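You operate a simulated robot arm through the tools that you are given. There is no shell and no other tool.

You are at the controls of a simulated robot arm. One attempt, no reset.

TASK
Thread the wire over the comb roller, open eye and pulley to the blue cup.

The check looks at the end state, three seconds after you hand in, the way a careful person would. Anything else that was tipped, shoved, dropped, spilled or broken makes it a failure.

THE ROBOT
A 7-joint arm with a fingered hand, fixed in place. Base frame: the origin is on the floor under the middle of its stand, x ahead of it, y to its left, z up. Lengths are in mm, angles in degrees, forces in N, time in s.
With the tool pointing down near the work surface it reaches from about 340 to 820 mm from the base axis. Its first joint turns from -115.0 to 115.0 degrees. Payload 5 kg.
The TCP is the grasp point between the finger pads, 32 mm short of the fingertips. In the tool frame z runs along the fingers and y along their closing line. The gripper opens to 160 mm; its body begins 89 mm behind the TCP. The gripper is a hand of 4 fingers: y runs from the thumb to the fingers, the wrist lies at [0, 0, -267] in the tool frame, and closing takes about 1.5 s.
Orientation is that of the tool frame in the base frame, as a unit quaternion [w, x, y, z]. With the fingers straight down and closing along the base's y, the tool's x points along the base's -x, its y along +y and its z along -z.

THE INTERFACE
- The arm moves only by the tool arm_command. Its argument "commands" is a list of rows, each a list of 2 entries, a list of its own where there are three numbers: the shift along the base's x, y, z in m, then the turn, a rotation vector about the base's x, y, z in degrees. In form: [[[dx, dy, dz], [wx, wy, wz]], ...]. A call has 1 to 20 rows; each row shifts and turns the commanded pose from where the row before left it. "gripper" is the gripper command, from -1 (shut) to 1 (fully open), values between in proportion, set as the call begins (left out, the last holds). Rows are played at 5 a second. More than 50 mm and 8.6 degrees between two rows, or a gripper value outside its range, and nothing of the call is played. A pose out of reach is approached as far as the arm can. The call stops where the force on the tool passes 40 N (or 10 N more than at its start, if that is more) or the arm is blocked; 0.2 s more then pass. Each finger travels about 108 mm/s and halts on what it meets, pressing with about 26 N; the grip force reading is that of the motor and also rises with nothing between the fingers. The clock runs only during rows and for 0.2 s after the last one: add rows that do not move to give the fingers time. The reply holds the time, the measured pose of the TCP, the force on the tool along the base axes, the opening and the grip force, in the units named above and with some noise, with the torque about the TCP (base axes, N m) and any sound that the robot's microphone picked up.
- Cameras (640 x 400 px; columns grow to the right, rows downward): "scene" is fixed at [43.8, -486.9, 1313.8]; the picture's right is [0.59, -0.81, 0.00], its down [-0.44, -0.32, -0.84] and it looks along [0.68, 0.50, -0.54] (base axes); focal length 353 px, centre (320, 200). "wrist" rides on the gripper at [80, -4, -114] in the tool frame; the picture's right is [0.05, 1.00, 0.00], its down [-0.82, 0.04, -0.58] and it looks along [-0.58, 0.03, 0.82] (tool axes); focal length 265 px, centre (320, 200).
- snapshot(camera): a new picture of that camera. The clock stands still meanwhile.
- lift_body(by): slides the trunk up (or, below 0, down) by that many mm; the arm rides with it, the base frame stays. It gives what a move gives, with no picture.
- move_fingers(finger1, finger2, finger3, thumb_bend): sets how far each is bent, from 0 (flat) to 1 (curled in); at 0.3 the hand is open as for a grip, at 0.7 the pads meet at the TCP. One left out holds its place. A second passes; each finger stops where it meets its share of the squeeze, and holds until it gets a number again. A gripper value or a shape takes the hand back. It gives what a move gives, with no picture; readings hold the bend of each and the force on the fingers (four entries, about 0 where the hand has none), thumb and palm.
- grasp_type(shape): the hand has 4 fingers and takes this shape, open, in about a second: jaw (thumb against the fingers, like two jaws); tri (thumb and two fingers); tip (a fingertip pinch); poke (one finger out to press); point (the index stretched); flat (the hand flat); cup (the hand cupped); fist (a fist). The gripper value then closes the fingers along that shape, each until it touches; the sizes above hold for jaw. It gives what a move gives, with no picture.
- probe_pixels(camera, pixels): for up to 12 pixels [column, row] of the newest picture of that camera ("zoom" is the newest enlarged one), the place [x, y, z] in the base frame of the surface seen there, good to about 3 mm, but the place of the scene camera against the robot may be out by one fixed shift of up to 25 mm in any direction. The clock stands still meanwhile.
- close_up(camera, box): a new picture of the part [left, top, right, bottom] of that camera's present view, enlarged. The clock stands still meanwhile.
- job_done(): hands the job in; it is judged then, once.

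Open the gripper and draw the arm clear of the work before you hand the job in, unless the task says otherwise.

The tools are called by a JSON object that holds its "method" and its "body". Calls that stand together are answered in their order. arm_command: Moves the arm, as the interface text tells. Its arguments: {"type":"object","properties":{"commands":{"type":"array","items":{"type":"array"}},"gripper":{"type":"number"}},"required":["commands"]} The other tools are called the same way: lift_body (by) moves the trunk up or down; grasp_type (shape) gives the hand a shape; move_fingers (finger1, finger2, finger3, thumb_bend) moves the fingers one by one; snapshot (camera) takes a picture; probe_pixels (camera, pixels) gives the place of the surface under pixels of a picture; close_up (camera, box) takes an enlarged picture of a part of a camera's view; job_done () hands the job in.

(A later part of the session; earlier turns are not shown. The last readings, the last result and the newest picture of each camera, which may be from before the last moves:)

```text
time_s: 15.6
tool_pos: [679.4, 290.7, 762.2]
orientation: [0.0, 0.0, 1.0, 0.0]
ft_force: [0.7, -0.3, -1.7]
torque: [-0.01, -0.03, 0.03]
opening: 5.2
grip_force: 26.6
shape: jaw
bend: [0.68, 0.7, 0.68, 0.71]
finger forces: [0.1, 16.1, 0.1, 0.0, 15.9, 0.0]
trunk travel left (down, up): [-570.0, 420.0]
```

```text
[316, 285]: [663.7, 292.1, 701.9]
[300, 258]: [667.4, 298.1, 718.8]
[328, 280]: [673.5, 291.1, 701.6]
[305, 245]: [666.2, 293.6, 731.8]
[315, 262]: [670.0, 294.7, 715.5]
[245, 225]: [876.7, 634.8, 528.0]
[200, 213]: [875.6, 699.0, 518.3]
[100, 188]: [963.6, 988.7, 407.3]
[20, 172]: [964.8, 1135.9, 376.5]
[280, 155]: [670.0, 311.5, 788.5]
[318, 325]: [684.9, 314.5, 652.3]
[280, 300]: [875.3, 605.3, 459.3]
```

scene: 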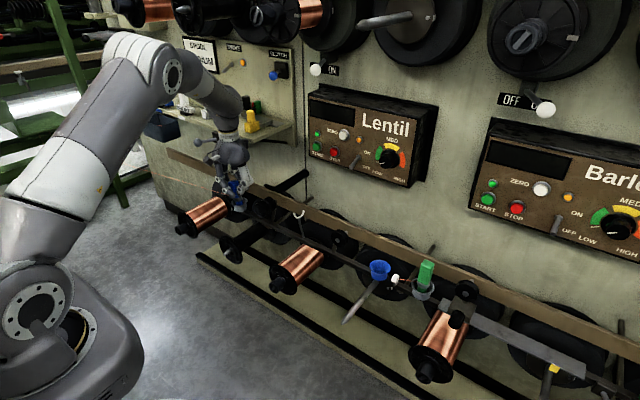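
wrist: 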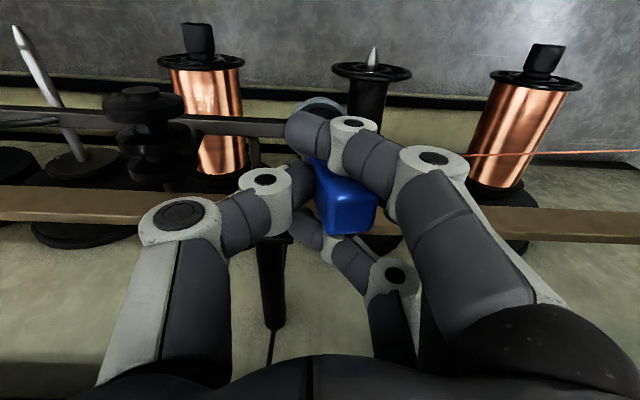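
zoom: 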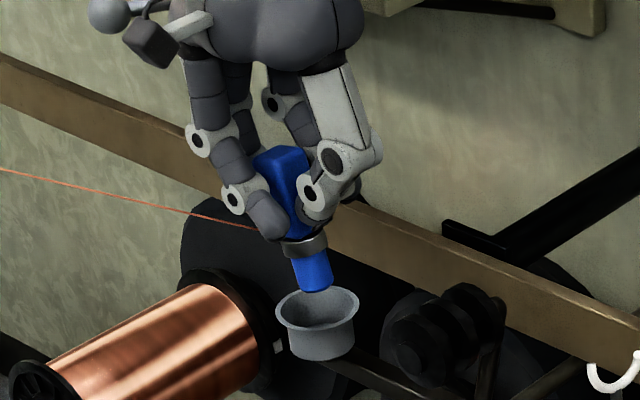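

The stem bottom hangs almost right under the TCP (y≈292) about 73 mm below it, and the collar is about 42 mm below it. I look left in the scene to find where the wire is supplied from.

{"method": "close_up", "body": {"camera": "scene", "box": [60, 110, 240, 222]}}

```text
3.56 times, centred on (150, 166) of scene
```

zoom: 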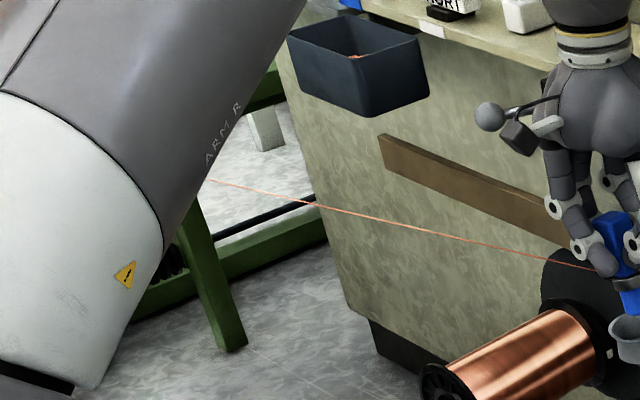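

The wire comes in straight from far to the left. I lift the plug further to TCP z≈812 and carry it over the comb roller to y≈100, shifting x to about 691 so the wire hangs over the rear groove.

{"method": "arm_command", "body": {"commands": [[[0, 0, 0.012], [0, 0, 0]], [[0, 0, 0.013], [0, 0, 0]], [[0, 0, 0.013], [0, 0, 0]], [[0, 0, 0.012], [0, 0, 0]], [[0.003, -0.02, 0], [0, 0, 0]], [[0.003, -0.02, 0], [0, 0, 0]], [[0.003, -0.02, 0], [0, 0, 0]], [[0.002, -0.02, 0], [0, 0, 0]], [[0, -0.02, 0], [0, 0, 0]], [[0, -0.02, 0], [0, 0, 0]], [[0, -0.02, 0], [0, 0, 0]], [[0, -0.02, 0], [0, 0, 0]], [[0, -0.02, 0], [0, 0, 0]], [[0, -0.01, 0], [0, 0, 0]], [[0, 0, 0], [0, 0, 0]], [[0, 0, 0], [0, 0, 0]]]}}

{"method": "snapshot", "body": {"camera": "wrist"}}

{"method": "snapshot", "body": {"camera": "scene"}}

```text
time_s: 19.0
tool_pos: [690.8, 101.6, 813.1]
orientation: [0.0, 0.0, 1.0, 0.0]
ft_force: [0.3, -0.5, -2.1]
torque: [0.0, -0.03, 0.0]
opening: 5.0
grip_force: 26.0
shape: jaw
bend: [0.68, 0.7, 0.68, 0.71]
finger forces: [0.1, 16.1, 0.0, 0.1, 15.9, 0.1]
trunk travel left (down, up): [-570.0, 420.0]
```

```text
taken
```

wrist: 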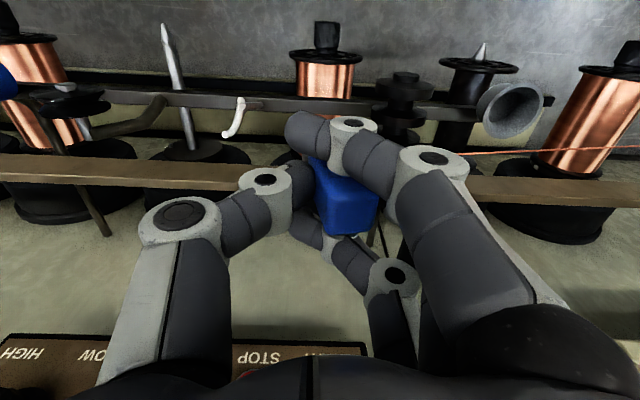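

```text
taken
```

scene: 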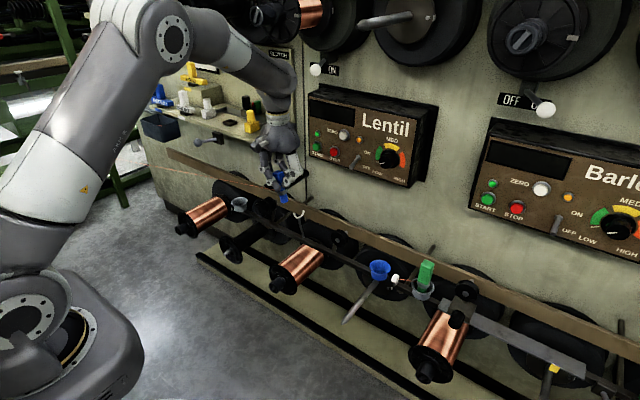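

The plug is past the comb roller. I zoom into the scene to see the wire relative to the roller.

{"method": "close_up", "body": {"camera": "scene", "box": [220, 150, 320, 225]}}

{"method": "close_up", "body": {"camera": "wrist", "box": [360, 60, 640, 200]}}

```text
5.33 times, centred on (270, 188) of scene
```

zoom: 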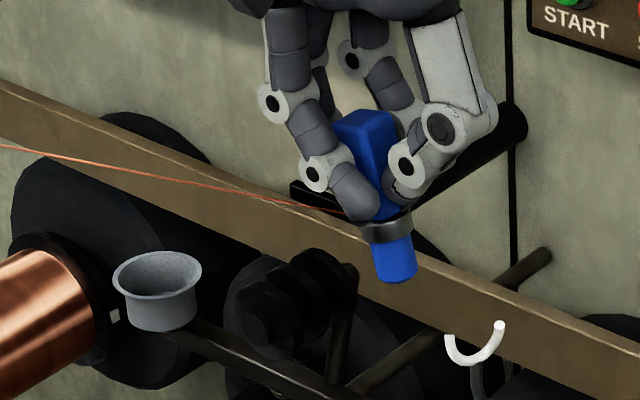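

```text
2.29 times, centred on (500, 130) of wrist
```

zoom: 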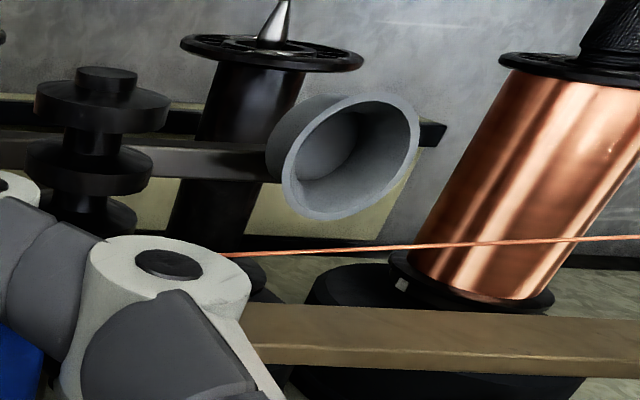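

The wire is straight and taut behind the plug. I probe several wire pixels in this zoom to get its line.

{"method": "probe_pixels", "body": {"camera": "zoom", "pixels": [[250, 254], [300, 251], [350, 248], [400, 246], [450, 244], [550, 241], [620, 238], [95, 145], [100, 90]]}}

{"method": "close_up", "body": {"camera": "scene", "box": [270, 180, 300, 205]}}

{"method": "probe_pixels", "body": {"camera": "zoom", "pixels": [[320, 185], [280, 150], [350, 190], [300, 110], [330, 110], [250, 75], [200, 105], [100, 85]]}}

```text
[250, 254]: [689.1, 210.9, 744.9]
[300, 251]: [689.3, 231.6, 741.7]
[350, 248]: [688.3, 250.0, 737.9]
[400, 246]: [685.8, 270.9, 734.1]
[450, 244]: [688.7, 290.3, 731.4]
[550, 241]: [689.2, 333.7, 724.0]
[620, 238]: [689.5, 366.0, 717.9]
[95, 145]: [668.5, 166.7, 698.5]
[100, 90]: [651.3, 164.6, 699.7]
```

```text
16.00 times, centred on (285, 192) of scene
```

zoom: 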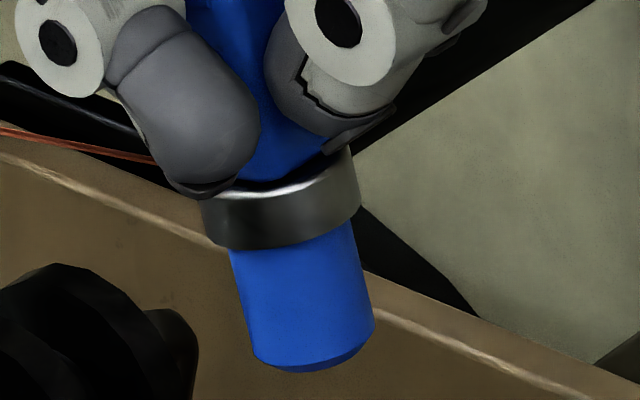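

```text
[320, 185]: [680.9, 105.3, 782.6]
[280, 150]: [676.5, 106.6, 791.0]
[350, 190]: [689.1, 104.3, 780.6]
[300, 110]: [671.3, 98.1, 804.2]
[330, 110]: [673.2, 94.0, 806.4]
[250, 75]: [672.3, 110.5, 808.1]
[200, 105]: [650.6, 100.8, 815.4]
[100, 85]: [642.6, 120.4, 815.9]
```

The wire line now runs through (689,211,745) and (689.5,366,718), i.e. x≈689 over the rear groove. I probe the forearm and the stem bottom to be sure of clearances before carrying on over the eye and pulley.

{"method": "probe_pixels", "body": {"camera": "zoom", "pixels": [[300, 365], [350, 345], [265, 350], [280, 240], [350, 210], [220, 230]]}}

{"method": "probe_pixels", "body": {"camera": "scene", "pixels": [[255, 45], [275, 65], [292, 75], [215, 25], [235, 20], [285, 100], [190, 10], [262, 75], [395, 18], [372, 22], [520, 40], [275, 125]]}}

```text
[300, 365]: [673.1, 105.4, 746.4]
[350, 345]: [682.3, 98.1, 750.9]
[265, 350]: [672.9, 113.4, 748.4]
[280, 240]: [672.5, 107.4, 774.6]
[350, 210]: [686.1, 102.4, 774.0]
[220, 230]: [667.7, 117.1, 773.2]
```

```text
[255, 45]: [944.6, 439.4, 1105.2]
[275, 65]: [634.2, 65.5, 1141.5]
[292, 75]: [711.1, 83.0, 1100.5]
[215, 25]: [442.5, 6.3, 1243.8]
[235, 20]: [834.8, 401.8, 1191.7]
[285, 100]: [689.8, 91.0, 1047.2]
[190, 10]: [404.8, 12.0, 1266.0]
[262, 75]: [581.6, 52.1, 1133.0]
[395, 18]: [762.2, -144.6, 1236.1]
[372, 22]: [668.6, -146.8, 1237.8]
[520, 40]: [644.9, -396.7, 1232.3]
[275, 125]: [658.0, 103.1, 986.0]
```

Stem bottom is about 9 mm above the eye's tips, so I raise 12 mm more and then carry the plug to y≈-220 at x≈691. Forearm clearance to the upper spools is more than 60 mm.

{"method": "arm_command", "body": {"commands": [[[0, 0, 0.006], [0, 0, 0]], [[0, 0, 0.006], [0, 0, 0]], [[0, -0.015, 0], [0, 0, 0]], [[0, -0.02, 0], [0, 0, 0]], [[0, -0.02, 0], [0, 0, 0]], [[0, -0.02, 0], [0, 0, 0]], [[0, -0.02, 0], [0, 0, 0]], [[0, -0.02, 0], [0, 0, 0]], [[0, -0.02, 0], [0, 0, 0]], [[0, -0.02, 0], [0, 0, 0]], [[0, 0, 0], [0, 0, 0]]]}}

{"method": "close_up", "body": {"camera": "scene", "box": [220, 140, 380, 260]}}

{"method": "snapshot", "body": {"camera": "scene"}}

{"method": "snapshot", "body": {"camera": "wrist"}}

```text
time_s: 21.4
tool_pos: [690.3, -53.5, 823.8]
orientation: [0.0, -0.001, 1.0, 0.0]
ft_force: [0.5, 0.2, -0.6]
torque: [-0.04, 0.03, -0.02]
opening: 4.8
grip_force: 25.5
shape: jaw
bend: [0.68, 0.7, 0.68, 0.71]
finger forces: [0.0, 16.2, 0.0, 0.1, 16.0, 0.1]
trunk travel left (down, up): [-570.0, 420.0]
```

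```text
3.33 times, centred on (300, 200) of scene
```

zoom: 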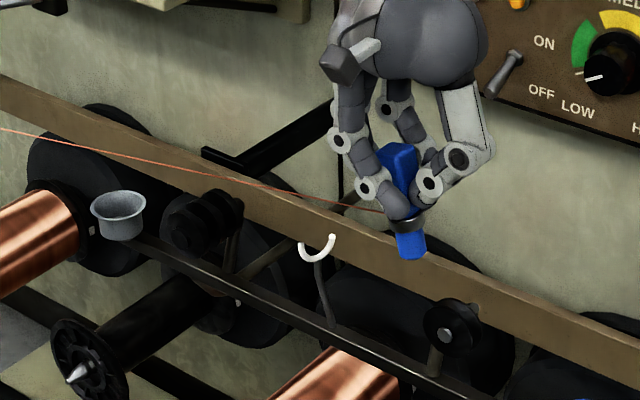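

```text
taken
```

scene: 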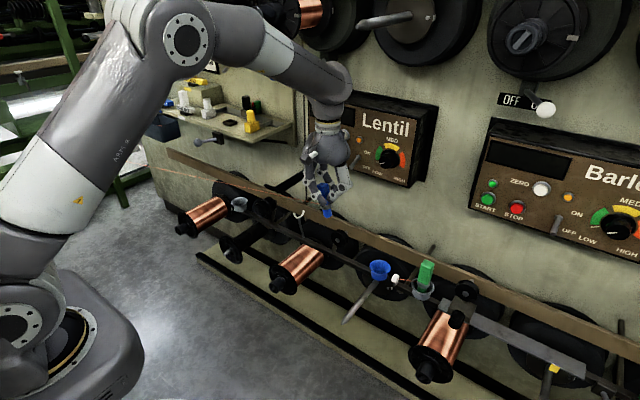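

```text
taken
```

wrist: 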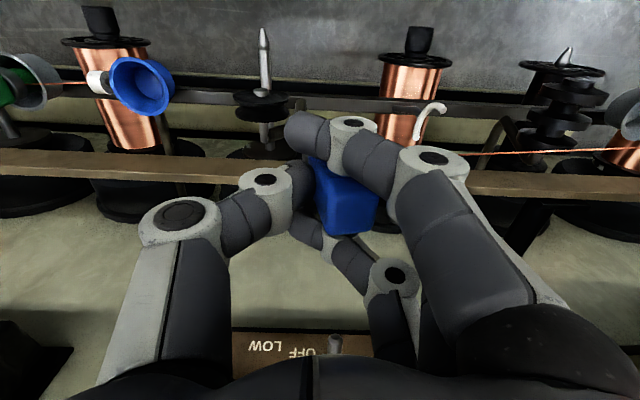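

The wire rises straight over the guides with nothing touching. I zoom on the blue cup in the wrist view to fix its centre.

{"method": "close_up", "body": {"camera": "wrist", "box": [70, 40, 200, 130]}}

{"method": "probe_pixels", "body": {"camera": "zoom", "pixels": [[208, 200], [230, 300], [330, 375], [470, 330], [500, 260], [400, 130], [300, 88], [400, 250], [350, 200], [100, 210], [280, 360], [440, 180]]}}

```text
4.44 times, centred on (135, 85) of wrist
```

zoom: 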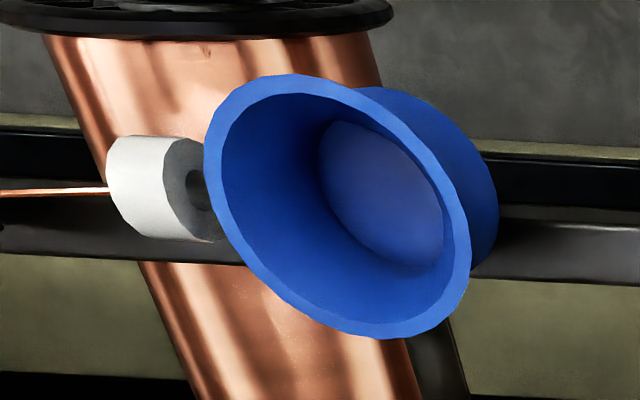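

```text
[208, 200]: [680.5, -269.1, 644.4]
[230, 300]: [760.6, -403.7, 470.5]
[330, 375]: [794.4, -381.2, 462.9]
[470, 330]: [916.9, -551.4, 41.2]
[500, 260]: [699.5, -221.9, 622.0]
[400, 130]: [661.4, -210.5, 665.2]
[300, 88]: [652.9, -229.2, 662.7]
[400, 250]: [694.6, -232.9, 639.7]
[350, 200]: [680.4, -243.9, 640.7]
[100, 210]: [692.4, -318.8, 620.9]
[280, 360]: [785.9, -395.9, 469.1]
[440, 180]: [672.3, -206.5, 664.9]
```

Blue cup's rim centre is about (679,-231) with rim z≈665 and floor z≈640. To use the scene camera for the stem position I calibrate it against the eye tips and pulley cap already known from the wrist camera.

{"method": "close_up", "body": {"camera": "scene", "box": [290, 200, 354, 250]}}

{"method": "probe_pixels", "body": {"camera": "zoom", "pixels": [[48, 120], [140, 95], [75, 150], [98, 165], [120, 140], [485, 345], [65, 145]]}}

```text
8.00 times, centred on (322, 225) of scene
```

zoom: 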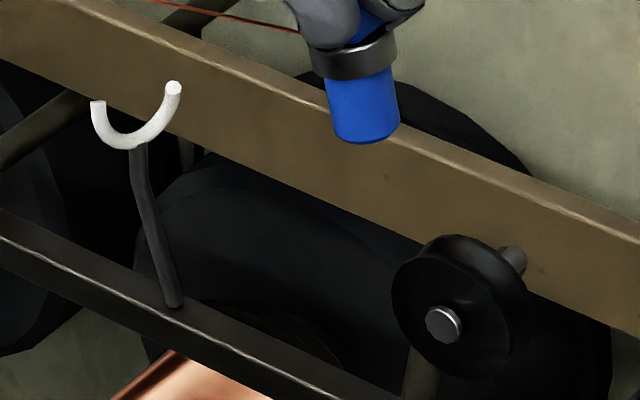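

```text
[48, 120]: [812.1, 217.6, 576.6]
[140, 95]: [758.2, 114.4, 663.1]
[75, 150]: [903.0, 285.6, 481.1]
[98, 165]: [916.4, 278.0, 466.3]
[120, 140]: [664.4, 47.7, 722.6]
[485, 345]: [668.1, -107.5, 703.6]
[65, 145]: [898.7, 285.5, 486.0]
```

{"method": "probe_pixels", "body": {"camera": "zoom", "pixels": [[97, 105], [173, 88], [127, 138], [442, 325], [455, 318], [432, 245], [460, 238], [375, 135], [335, 125], [398, 125], [362, 140], [345, 65]]}}

```text
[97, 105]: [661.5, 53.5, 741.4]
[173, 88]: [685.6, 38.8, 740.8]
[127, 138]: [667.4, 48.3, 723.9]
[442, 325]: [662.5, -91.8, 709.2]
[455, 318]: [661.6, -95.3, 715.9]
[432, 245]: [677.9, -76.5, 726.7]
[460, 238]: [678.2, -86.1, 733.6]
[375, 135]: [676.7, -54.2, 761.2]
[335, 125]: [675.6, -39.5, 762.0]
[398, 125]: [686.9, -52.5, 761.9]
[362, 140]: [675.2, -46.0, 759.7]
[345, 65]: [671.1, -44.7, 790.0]
```

Calibration gives true = scene + (7,-10,-11), and so the stem is right under the TCP at about (690,-54), bottom at z≈748. I carry on over the pulley to y≈-231, above the blue cup, keeping x≈691.

{"method": "arm_command", "body": {"commands": [[[0, -0.015, 0], [0, 0, 0]], [[0, -0.02, 0], [0, 0, 0]], [[0, -0.02, 0], [0, 0, 0]], [[0, -0.02, 0], [0, 0, 0]], [[0, -0.02, 0], [0, 0, 0]], [[0, -0.02, 0], [0, 0, 0]], [[0, -0.02, 0], [0, 0, 0]], [[0, -0.02, 0], [0, 0, 0]], [[0, -0.015, 0], [0, 0, 0]], [[0, -0.006, 0], [0, 0, 0]], [[0, 0, 0], [0, 0, 0]], [[0, 0, 0], [0, 0, 0]]]}}

{"method": "snapshot", "body": {"camera": "scene"}}

{"method": "snapshot", "body": {"camera": "wrist"}}

{"method": "close_up", "body": {"camera": "scene", "box": [240, 180, 320, 230]}}

```text
time_s: 24.0
tool_pos: [690.9, -229.1, 824.3]
orientation: [0.0, 0.0, 1.0, 0.001]
ft_force: [0.5, 0.1, -1.3]
torque: [-0.03, 0.03, 0.0]
opening: 5.1
grip_force: 26.3
shape: jaw
bend: [0.68, 0.7, 0.68, 0.71]
finger forces: [0.0, 16.2, 0.1, 0.1, 16.0, 0.0]
trunk travel left (down, up): [-570.0, 420.0]
```

```text
taken
```

scene: 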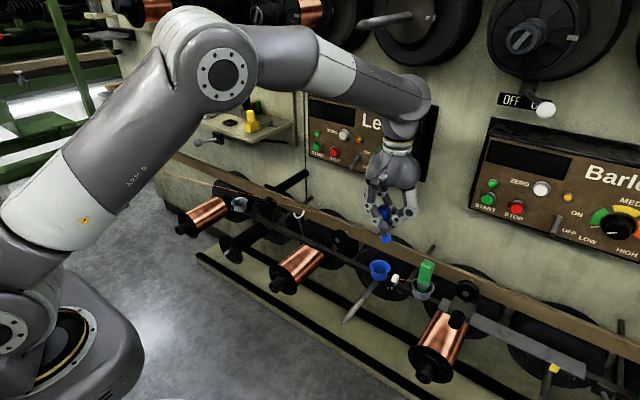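

```text
taken
```

wrist: 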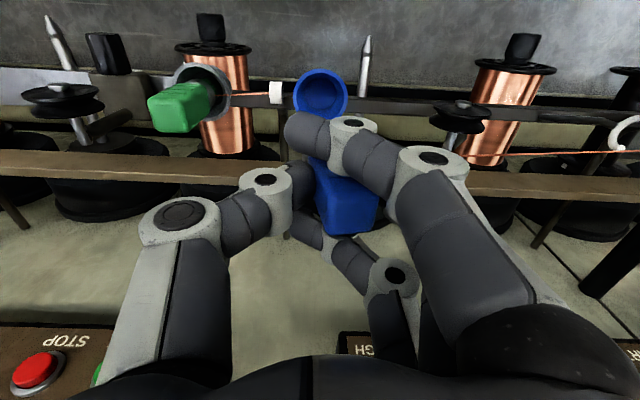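

```text
8.00 times, centred on (280, 205) of scene
```

zoom: 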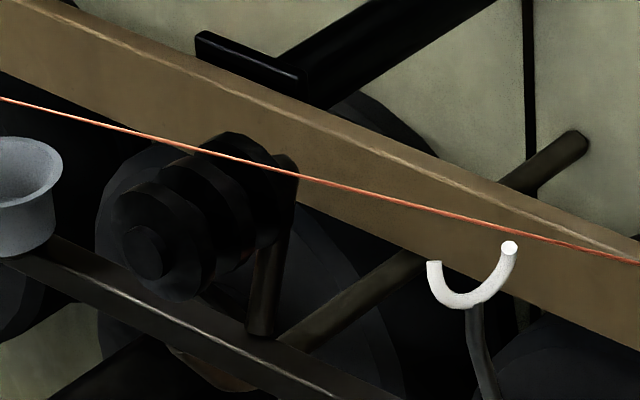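

A clear view: the wire passes over the comb roller and above the eye. I probe wire pixels near the comb (zoom (240,160)) and the eye (500,224).

{"method": "probe_pixels", "body": {"camera": "zoom", "pixels": [[150, 136], [200, 148], [220, 153], [245, 160], [270, 167], [300, 175], [400, 199], [500, 225], [560, 240], [432, 268], [509, 248], [235, 140]]}}

{"method": "close_up", "body": {"camera": "scene", "box": [255, 190, 287, 210]}}

{"method": "close_up", "body": {"camera": "wrist", "box": [420, 80, 640, 217]}}

```text
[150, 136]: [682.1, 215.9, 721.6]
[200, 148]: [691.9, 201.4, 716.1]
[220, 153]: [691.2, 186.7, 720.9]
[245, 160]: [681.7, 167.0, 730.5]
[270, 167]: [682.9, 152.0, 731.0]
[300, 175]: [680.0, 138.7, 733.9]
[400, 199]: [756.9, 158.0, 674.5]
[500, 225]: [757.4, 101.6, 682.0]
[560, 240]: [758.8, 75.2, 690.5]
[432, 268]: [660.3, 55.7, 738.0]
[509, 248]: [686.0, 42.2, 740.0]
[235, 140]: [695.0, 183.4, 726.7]
```

```text
16.00 times, centred on (271, 200) of scene
```

zoom: 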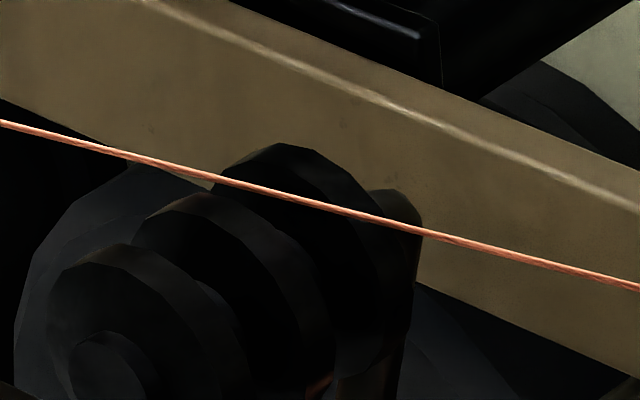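

```text
2.91 times, centred on (530, 148) of wrist
```

zoom: 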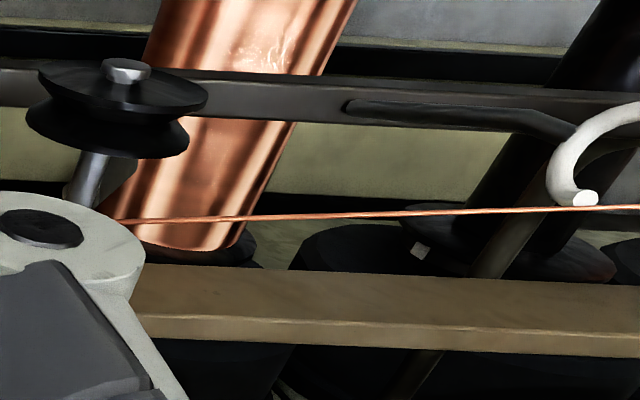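

True wire position at the comb is about (689, 170, 717), just above the disc tops (714) and centred over the rear groove; at the eye it is at z≈737. I lower 8 mm so it enters the comb groove while still above the eye's tips.

{"method": "arm_command", "body": {"commands": [[[0, 0, -0.004], [0, 0, 0]], [[0, 0, -0.004], [0, 0, 0]], [[0, 0, 0], [0, 0, 0]], [[0, 0, 0], [0, 0, 0]]]}}

{"method": "close_up", "body": {"camera": "scene", "box": [255, 190, 287, 210]}}

{"method": "close_up", "body": {"camera": "scene", "box": [285, 195, 365, 255]}}

{"method": "close_up", "body": {"camera": "wrist", "box": [560, 90, 640, 170]}}

```text
time_s: 25.0
tool_pos: [690.7, -231.0, 816.9]
orientation: [0.0, 0.001, 1.0, 0.0]
ft_force: [-0.6, 0.0, -0.6]
torque: [0.01, -0.02, 0.0]
opening: 5.0
grip_force: 26.2
shape: jaw
bend: [0.68, 0.7, 0.68, 0.71]
finger forces: [0.1, 16.2, 0.1, 0.0, 15.9, 0.0]
trunk travel left (down, up): [-570.0, 420.0]
```

```text
16.00 times, centred on (271, 200) of scene
```

zoom: 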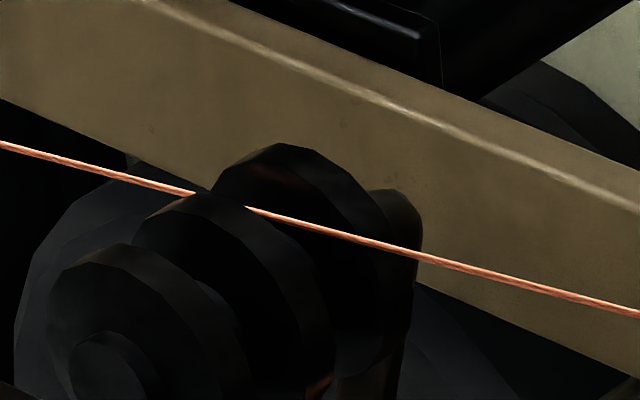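

```text
6.67 times, centred on (325, 225) of scene
```

zoom: 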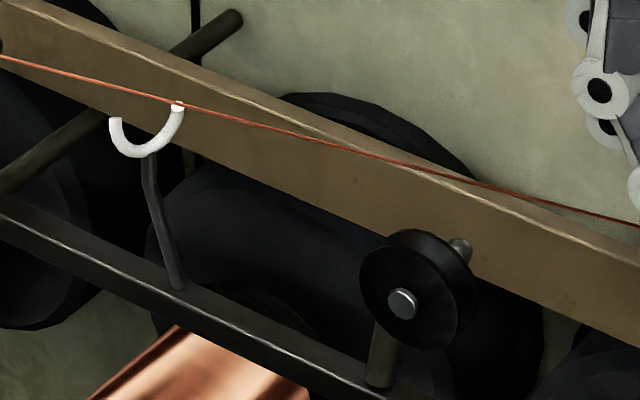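

```text
5.00 times, centred on (600, 130) of wrist
```

zoom: 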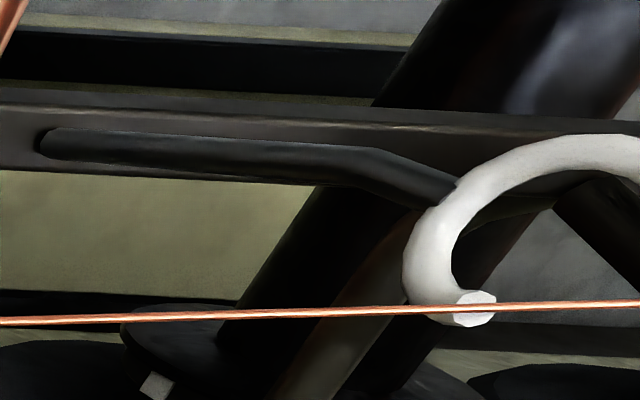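

The wire is now in the rear groove (disc 2's top hides it at (195–247,200)), and at the eye it is just above the rear prong tip. I shift x by -5 mm so it hangs inside both the groove and the eye, and check.

{"method": "arm_command", "body": {"commands": [[[-0.0025, 0, 0], [0, 0, 0]], [[-0.0025, 0, 0], [0, 0, 0]], [[0, 0, 0], [0, 0, 0]], [[0, 0, 0], [0, 0, 0]]]}}

{"method": "close_up", "body": {"camera": "scene", "box": [255, 190, 287, 210]}}

{"method": "close_up", "body": {"camera": "scene", "box": [290, 200, 314, 220]}}

{"method": "close_up", "body": {"camera": "wrist", "box": [560, 90, 640, 170]}}

```text
time_s: 26.0
tool_pos: [684.4, -230.9, 816.2]
orientation: [0.0, -0.001, 1.0, -0.001]
ft_force: [0.0, -0.4, -0.5]
torque: [0.01, 0.02, 0.02]
opening: 4.9
grip_force: 25.9
shape: jaw
bend: [0.68, 0.7, 0.68, 0.71]
finger forces: [0.0, 16.2, 0.0, 0.0, 15.9, 0.0]
trunk travel left (down, up): [-570.0, 420.0]
```

```text
16.00 times, centred on (271, 200) of scene
```

zoom: 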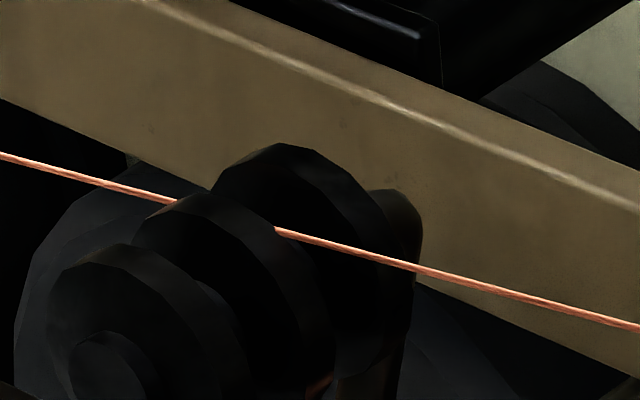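

```text
16.00 times, centred on (302, 210) of scene
```

zoom: 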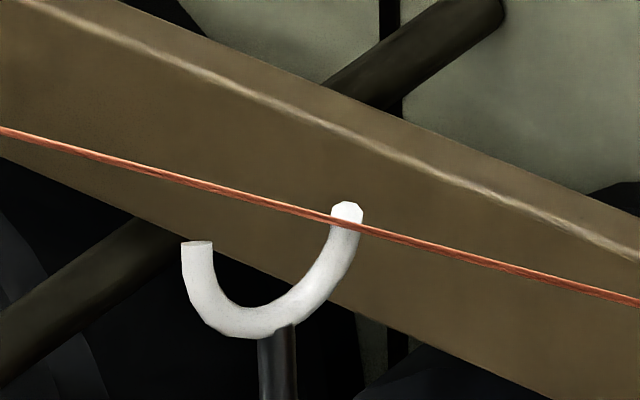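

```text
5.00 times, centred on (600, 130) of wrist
```

zoom: 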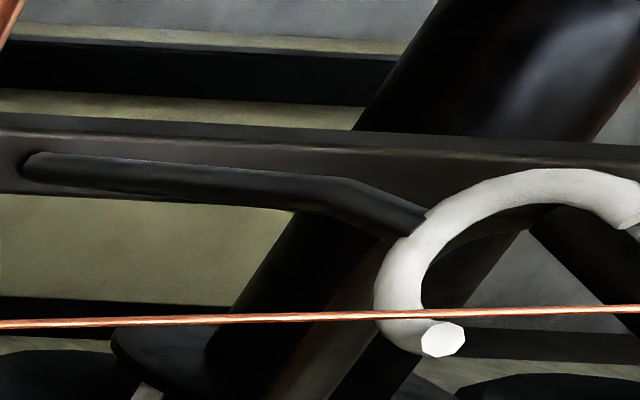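

The wire is in the comb's rear groove and in front of the eye's rear prong, over the U's opening. I lower 10 mm so it drops into the eye, and check again.

{"method": "arm_command", "body": {"commands": [[[0, 0, -0.005], [0, 0, 0]], [[0, 0, -0.005], [0, 0, 0]], [[0, 0, 0], [0, 0, 0]], [[0, 0, 0], [0, 0, 0]]]}}

{"method": "close_up", "body": {"camera": "scene", "box": [255, 190, 287, 210]}}

{"method": "close_up", "body": {"camera": "scene", "box": [290, 200, 314, 220]}}

{"method": "close_up", "body": {"camera": "wrist", "box": [400, 70, 640, 200]}}

```text
time_s: 27.0
tool_pos: [685.4, -229.5, 805.9]
orientation: [0.0, 0.0, 1.0, 0.0]
ft_force: [0.7, -0.3, -1.0]
torque: [0.01, 0.0, -0.01]
opening: 4.8
grip_force: 26.2
shape: jaw
bend: [0.68, 0.7, 0.68, 0.71]
finger forces: [0.0, 16.2, 0.0, 0.0, 15.8, 0.1]
trunk travel left (down, up): [-570.0, 420.0]
```

```text
16.00 times, centred on (271, 200) of scene
```

zoom: 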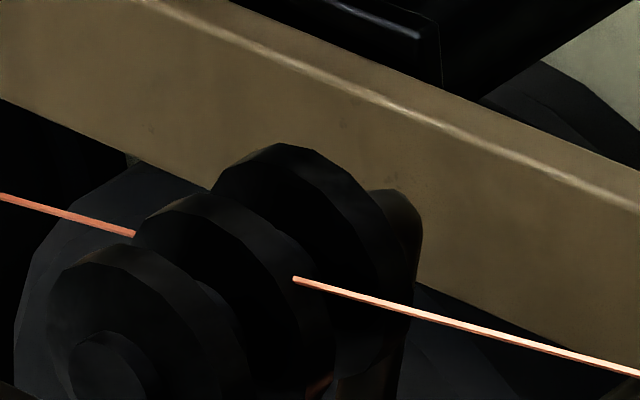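

```text
16.00 times, centred on (302, 210) of scene
```

zoom: 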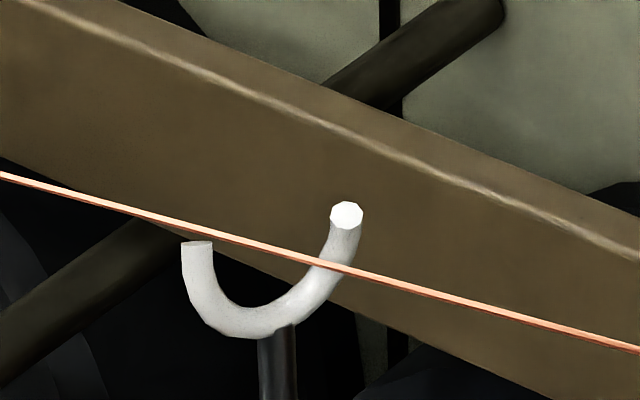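

```text
2.67 times, centred on (520, 135) of wrist
```

zoom: 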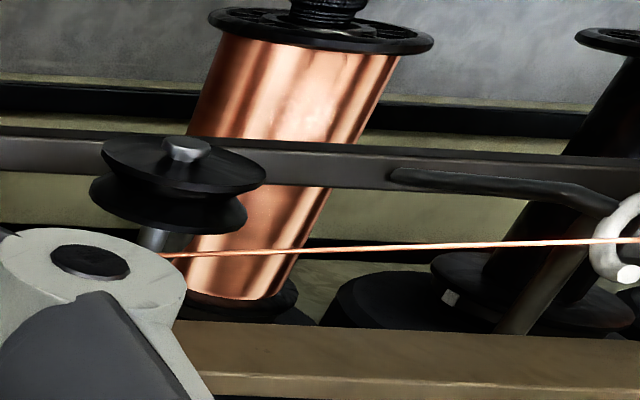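

The wire is now well inside the comb groove and between the eye's prongs. I shift x by -6 mm to line up with the pulley groove and cup, then lower 12 mm and check.

{"method": "arm_command", "body": {"commands": [[[-0.003, 0, 0], [0, 0, 0]], [[-0.003, 0, 0], [0, 0, 0]], [[0, 0, -0.004], [0, 0, 0]], [[0, 0, -0.004], [0, 0, 0]], [[0, 0, -0.004], [0, 0, 0]], [[0, 0, 0], [0, 0, 0]], [[0, 0, 0], [0, 0, 0]]]}}

{"method": "close_up", "body": {"camera": "scene", "box": [250, 185, 350, 255]}}

{"method": "close_up", "body": {"camera": "scene", "box": [320, 215, 360, 250]}}

{"method": "close_up", "body": {"camera": "wrist", "box": [400, 70, 640, 200]}}

```text
time_s: 28.6
tool_pos: [679.5, -230.7, 794.4]
orientation: [0.0, 0.0, 1.0, 0.0]
ft_force: [-0.5, -0.2, -1.4]
torque: [0.01, -0.02, -0.01]
opening: 5.2
grip_force: 25.7
shape: jaw
bend: [0.68, 0.7, 0.68, 0.71]
finger forces: [0.0, 16.2, 0.0, 0.0, 16.0, 0.0]
trunk travel left (down, up): [-570.0, 420.0]
```

```text
5.71 times, centred on (300, 220) of scene
```

zoom: 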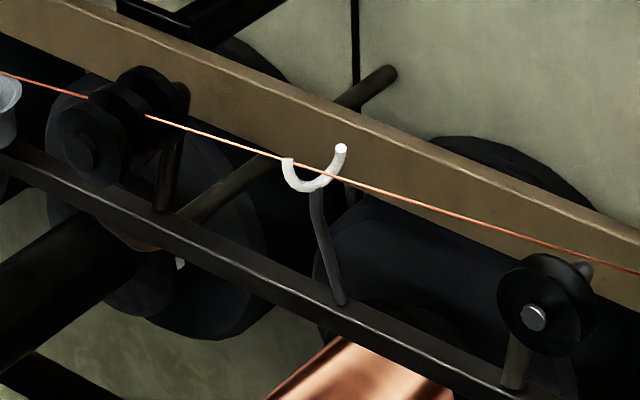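

```text
11.43 times, centred on (340, 232) of scene
```

zoom: 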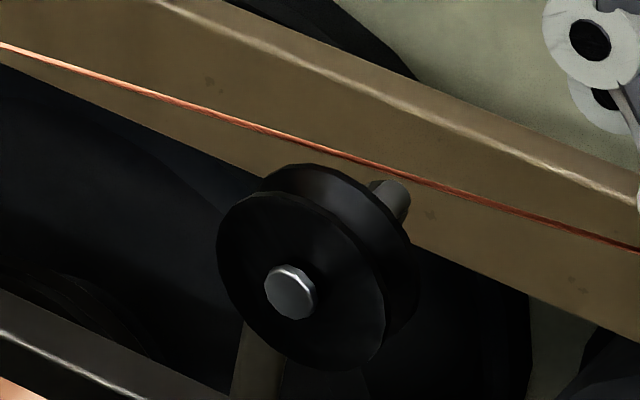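

```text
2.67 times, centred on (520, 135) of wrist
```

zoom: 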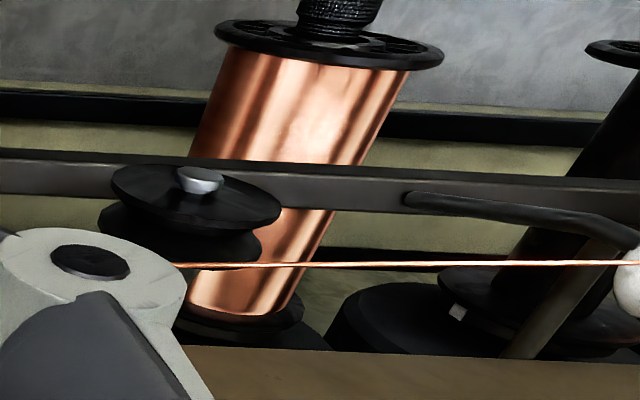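

The wire passes between the eye's prongs. I probe its x on both sides of the pulley in this wrist zoom before lowering into the groove.

{"method": "probe_pixels", "body": {"camera": "zoom", "pixels": [[180, 265], [220, 265], [260, 265], [300, 264], [400, 263], [500, 263], [600, 262], [215, 212], [215, 245], [200, 240]]}}

{"method": "close_up", "body": {"camera": "scene", "box": [320, 215, 360, 250]}}

{"method": "probe_pixels", "body": {"camera": "zoom", "pixels": [[300, 142], [350, 158], [400, 174], [250, 126], [100, 75], [500, 207], [290, 172], [330, 180], [270, 195], [300, 200]]}}

```text
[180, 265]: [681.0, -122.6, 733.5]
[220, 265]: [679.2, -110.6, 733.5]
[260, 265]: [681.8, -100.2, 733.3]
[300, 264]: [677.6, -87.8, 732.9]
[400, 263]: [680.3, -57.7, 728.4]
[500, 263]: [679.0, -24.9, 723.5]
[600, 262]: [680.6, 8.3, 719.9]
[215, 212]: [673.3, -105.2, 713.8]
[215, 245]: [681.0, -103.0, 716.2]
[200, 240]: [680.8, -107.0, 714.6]
```

```text
11.43 times, centred on (340, 232) of scene
```

zoom: 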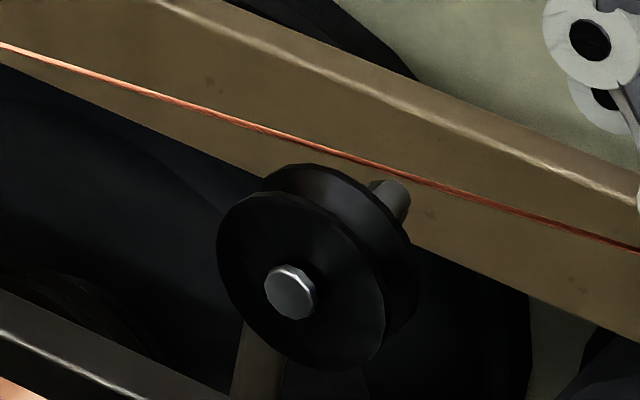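

```text
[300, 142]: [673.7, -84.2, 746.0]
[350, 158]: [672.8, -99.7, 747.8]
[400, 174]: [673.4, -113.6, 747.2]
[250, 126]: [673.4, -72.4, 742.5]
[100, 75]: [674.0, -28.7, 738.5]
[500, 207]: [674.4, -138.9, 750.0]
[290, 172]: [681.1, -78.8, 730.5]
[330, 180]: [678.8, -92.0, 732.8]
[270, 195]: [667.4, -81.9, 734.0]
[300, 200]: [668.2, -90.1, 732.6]
```

The wire at the pulley is at x≈680 (scene 673.5, between rims at 668 and 680), i.e. centred over the groove, 11 mm above the rims. I lower 24 mm and check that it seats.

{"method": "arm_command", "body": {"commands": [[[0, 0, -0.006], [0, 0, 0]], [[0, 0, -0.006], [0, 0, 0]], [[0, 0, -0.006], [0, 0, 0]], [[0, 0, -0.006], [0, 0, 0]], [[0, 0, 0], [0, 0, 0]], [[0, 0, 0], [0, 0, 0]]]}}

{"method": "close_up", "body": {"camera": "scene", "box": [320, 215, 360, 250]}}

{"method": "close_up", "body": {"camera": "scene", "box": [250, 185, 350, 255]}}

{"method": "close_up", "body": {"camera": "scene", "box": [340, 200, 440, 290]}}

{"method": "snapshot", "body": {"camera": "wrist"}}

```text
time_s: 30.0
tool_pos: [679.3, -229.9, 769.6]
orientation: [-0.001, 0.001, 1.0, 0.0]
ft_force: [0.2, -0.3, -1.1]
torque: [0.02, 0.0, 0.01]
opening: 4.8
grip_force: 26.6
shape: jaw
bend: [0.68, 0.7, 0.68, 0.71]
finger forces: [0.0, 16.3, 0.1, 0.0, 16.0, 0.1]
trunk travel left (down, up): [-570.0, 420.0]
```

```text
11.43 times, centred on (340, 232) of scene
```

zoom: 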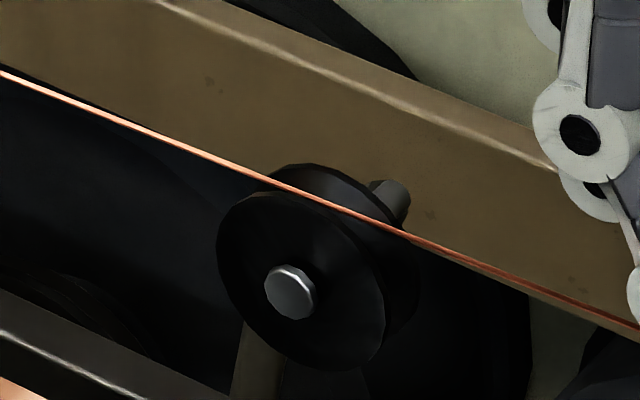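

```text
5.71 times, centred on (300, 220) of scene
```

zoom: 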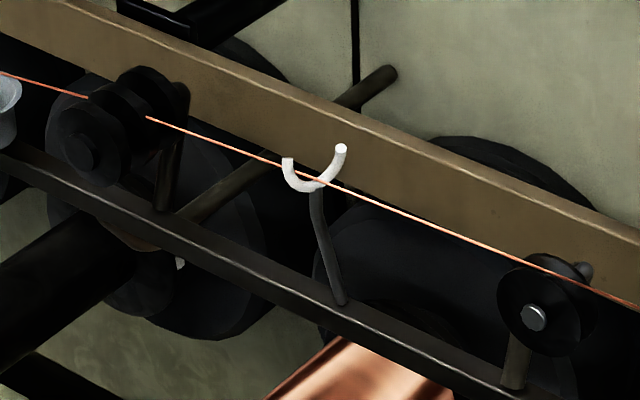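

```text
4.44 times, centred on (390, 245) of scene
```

zoom: 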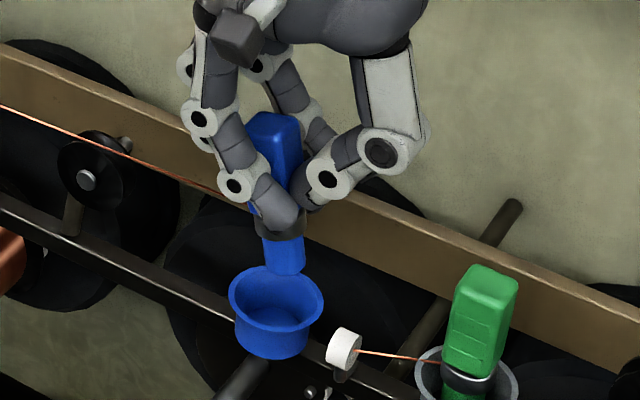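

```text
taken
```

wrist: 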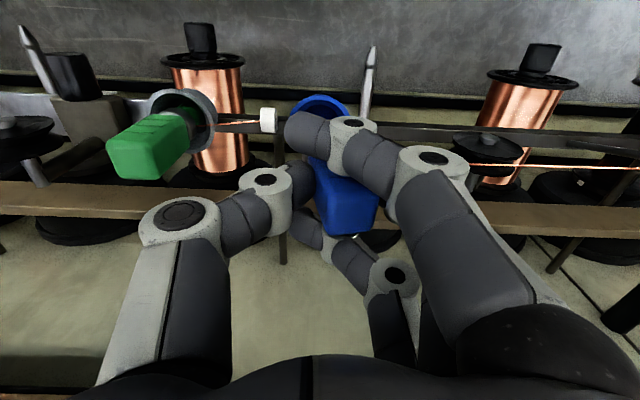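

The wire is seated between the pulley's flanges. I probe the stem bottom and the cup's rim in the scene zoom to line them up before lowering.

{"method": "close_up", "body": {"camera": "scene", "box": [370, 235, 418, 285]}}

{"method": "probe_pixels", "body": {"camera": "zoom", "pixels": [[140, 155], [240, 145], [200, 165], [80, 210], [295, 240], [100, 270], [200, 310], [250, 300], [130, 170], [280, 190], [180, 230], [190, 80]]}}

```text
8.00 times, centred on (394, 260) of scene
```

zoom: 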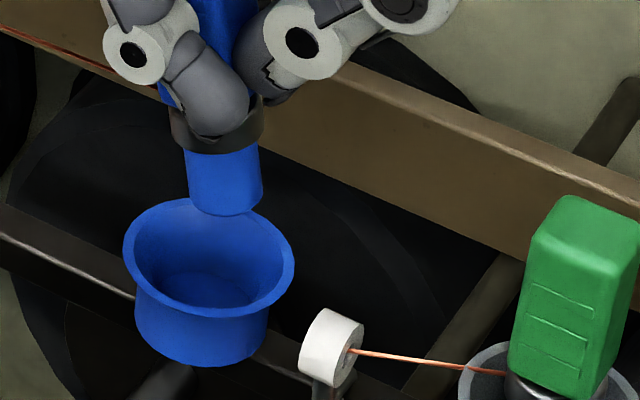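

```text
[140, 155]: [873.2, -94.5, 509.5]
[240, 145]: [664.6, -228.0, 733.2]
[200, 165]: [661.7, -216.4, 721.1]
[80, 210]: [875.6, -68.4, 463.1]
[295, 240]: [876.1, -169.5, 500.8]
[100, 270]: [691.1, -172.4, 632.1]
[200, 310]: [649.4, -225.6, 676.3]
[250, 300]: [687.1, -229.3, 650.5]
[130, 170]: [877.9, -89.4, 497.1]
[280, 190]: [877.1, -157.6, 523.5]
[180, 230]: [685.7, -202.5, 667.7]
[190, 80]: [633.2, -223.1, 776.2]
```

{"method": "probe_pixels", "body": {"camera": "zoom", "pixels": [[194, 200], [225, 212], [256, 200], [228, 190], [128, 245], [290, 265], [205, 311], [170, 300], [250, 303], [270, 225], [150, 210], [210, 285]]}}

```text
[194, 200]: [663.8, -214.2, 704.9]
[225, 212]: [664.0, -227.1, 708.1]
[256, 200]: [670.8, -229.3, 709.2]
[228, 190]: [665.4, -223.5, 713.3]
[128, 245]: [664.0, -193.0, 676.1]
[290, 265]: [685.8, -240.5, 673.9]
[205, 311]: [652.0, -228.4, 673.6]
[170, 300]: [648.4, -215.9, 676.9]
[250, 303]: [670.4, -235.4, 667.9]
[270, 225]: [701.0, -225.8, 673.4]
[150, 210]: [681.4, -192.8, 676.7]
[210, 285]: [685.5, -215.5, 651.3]
```

In the scene frame the cup centre is about (674.8,-217.5) and the stem about (673.3,-220.4), so I shift (+1.5,+3) mm while lowering 28 mm, then check before entering the cup.

{"method": "arm_command", "body": {"commands": [[[0.0015, 0.003, 0], [0, 0, 0]], [[0, 0, -0.007], [0, 0, 0]], [[0, 0, -0.007], [0, 0, 0]], [[0, 0, -0.007], [0, 0, 0]], [[0, 0, -0.007], [0, 0, 0]], [[0, 0, 0], [0, 0, 0]], [[0, 0, 0], [0, 0, 0]]]}}

{"method": "close_up", "body": {"camera": "scene", "box": [360, 235, 418, 290]}}

{"method": "close_up", "body": {"camera": "scene", "box": [250, 185, 370, 265]}}

```text
time_s: 31.6
tool_pos: [681.4, -226.8, 741.2]
orientation: [0.0, 0.0, 1.0, 0.0]
ft_force: [-0.2, -0.1, -0.8]
torque: [0.03, -0.04, -0.03]
opening: 5.1
grip_force: 26.1
shape: jaw
bend: [0.68, 0.7, 0.68, 0.71]
finger forces: [0.0, 16.3, 0.1, 0.0, 16.0, 0.1]
trunk travel left (down, up): [-570.0, 420.0]
```

```text
7.27 times, centred on (389, 262) of scene
```

zoom: 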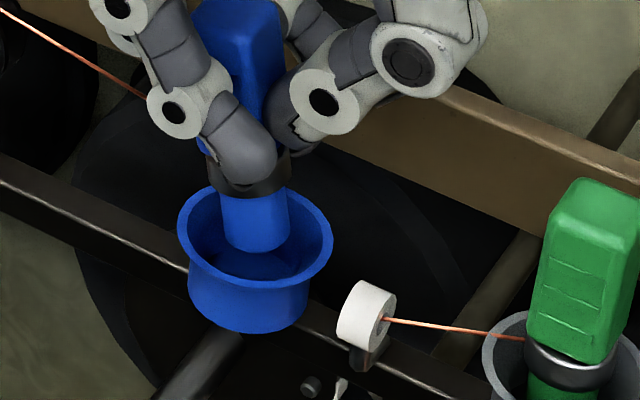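

```text
5.00 times, centred on (310, 225) of scene
```

zoom: 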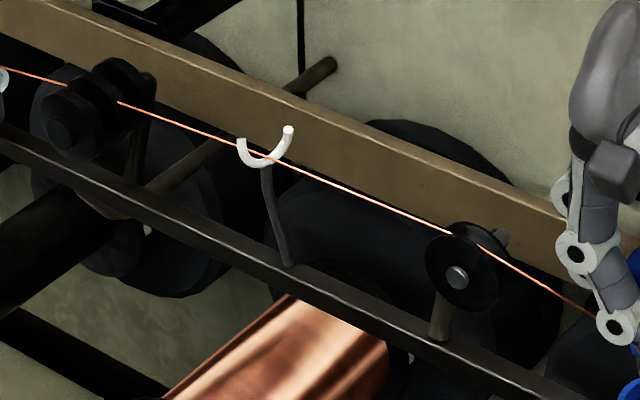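

Wire is seated at the comb, eye and pulley, and the stem is centred over the cup. The plug still leans about 12° (bottom towards -y), so I raise 12 mm and turn the hand +12° about x around the stem's bottom to bring it upright; this also lifts the fingers away from the wire.

{"method": "arm_command", "body": {"commands": [[[0, 0, 0.006], [0, 0, 0]], [[0, 0, 0.006], [0, 0, 0]], [[0, -0.004, 0], [3, 0, 0]], [[0, -0.004, 0], [3, 0, 0]], [[0, -0.004, -0.0005], [3, 0, 0]], [[0, -0.0037, -0.001], [3, 0, 0]], [[0, 0, 0], [0, 0, 0]], [[0, 0, 0], [0, 0, 0]]]}}

{"method": "close_up", "body": {"camera": "scene", "box": [360, 225, 424, 290]}}

{"method": "snapshot", "body": {"camera": "wrist"}}

```text
time_s: 33.4
tool_pos: [681.2, -241.5, 752.8]
orientation: [0.001, 0.0, 0.995, 0.104]
ft_force: [-0.7, 0.4, -1.7]
torque: [-0.01, -0.01, -0.03]
opening: 5.2
grip_force: 26.1
shape: jaw
bend: [0.68, 0.7, 0.68, 0.71]
finger forces: [0.0, 16.3, 0.0, 0.0, 16.1, 0.0]
trunk travel left (down, up): [-570.0, 420.0]
```

```text
6.15 times, centred on (392, 258) of scene
```

zoom: 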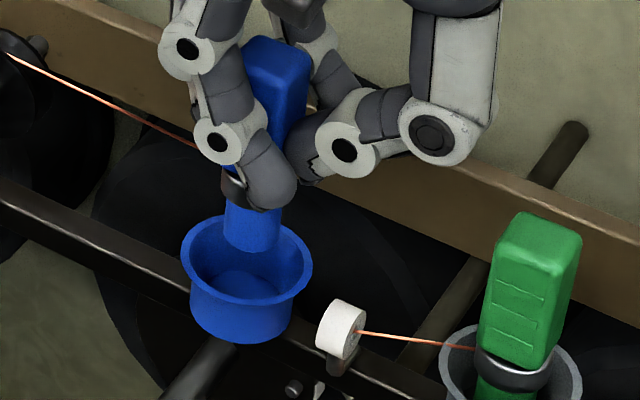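

```text
taken
```

wrist: 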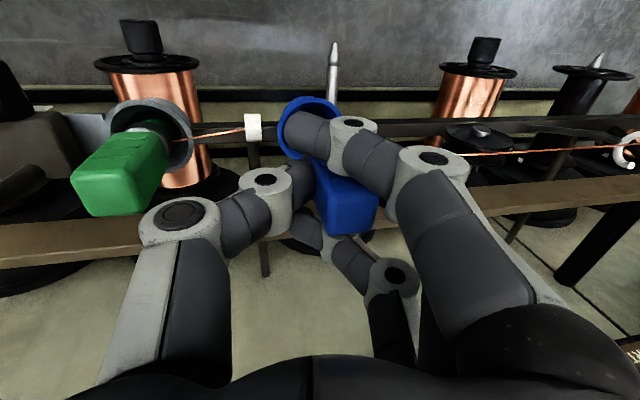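

The plug now looks upright (axis slope matches the vertical in the picture). I probe the stem bottom and the rim once more.

{"method": "probe_pixels", "body": {"camera": "zoom", "pixels": [[230, 235], [252, 245], [276, 238], [252, 225], [188, 260], [305, 275], [245, 305], [215, 225], [285, 240], [150, 125], [100, 100], [340, 305]]}}

```text
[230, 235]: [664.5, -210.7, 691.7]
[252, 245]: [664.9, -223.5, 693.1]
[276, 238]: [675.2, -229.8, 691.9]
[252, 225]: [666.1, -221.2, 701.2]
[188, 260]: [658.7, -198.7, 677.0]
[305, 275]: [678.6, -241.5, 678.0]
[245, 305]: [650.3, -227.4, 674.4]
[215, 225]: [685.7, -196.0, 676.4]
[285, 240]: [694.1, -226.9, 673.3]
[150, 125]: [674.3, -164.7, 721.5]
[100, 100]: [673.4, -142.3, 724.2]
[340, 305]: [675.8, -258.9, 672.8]
```

Stem and cup axes agree within about 2–3 mm. I lower 34 mm with a 1.5 mm correction, then check forces.

{"method": "arm_command", "body": {"commands": [[[0.0015, 0.0015, -0.005], [0, 0, 0]], [[0, 0, -0.006], [0, 0, 0]], [[0, 0, -0.006], [0, 0, 0]], [[0, 0, -0.006], [0, 0, 0]], [[0, 0, -0.006], [0, 0, 0]], [[0, 0, -0.005], [0, 0, 0]], [[0, 0, 0], [0, 0, 0]], [[0, 0, 0], [0, 0, 0]]]}}

{"method": "close_up", "body": {"camera": "scene", "box": [340, 215, 424, 290]}}

{"method": "snapshot", "body": {"camera": "wrist"}}

```text
time_s: 35.2
tool_pos: [682.3, -240.1, 718.9]
orientation: [0.001, 0.0, 0.994, 0.105]
ft_force: [0.7, -0.7, 5.0]
torque: [0.06, -0.03, -0.01]
opening: 5.3
grip_force: 26.4
shape: jaw
bend: [0.68, 0.7, 0.68, 0.72]
finger forces: [0.0, 16.4, 0.0, 0.0, 16.9, 0.1]
trunk travel left (down, up): [-570.0, 420.0]
```

```text
5.33 times, centred on (382, 252) of scene
```

zoom: 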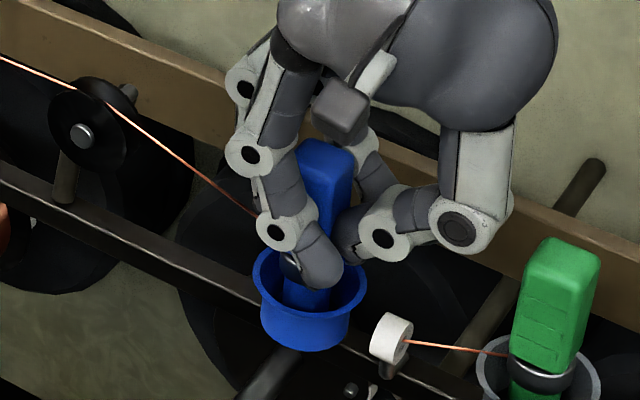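

```text
taken
```

wrist: 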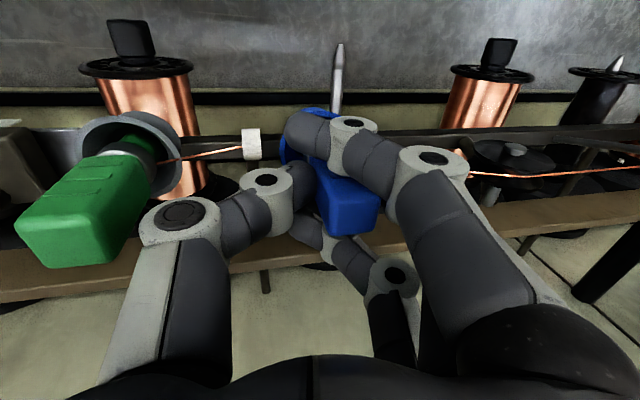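

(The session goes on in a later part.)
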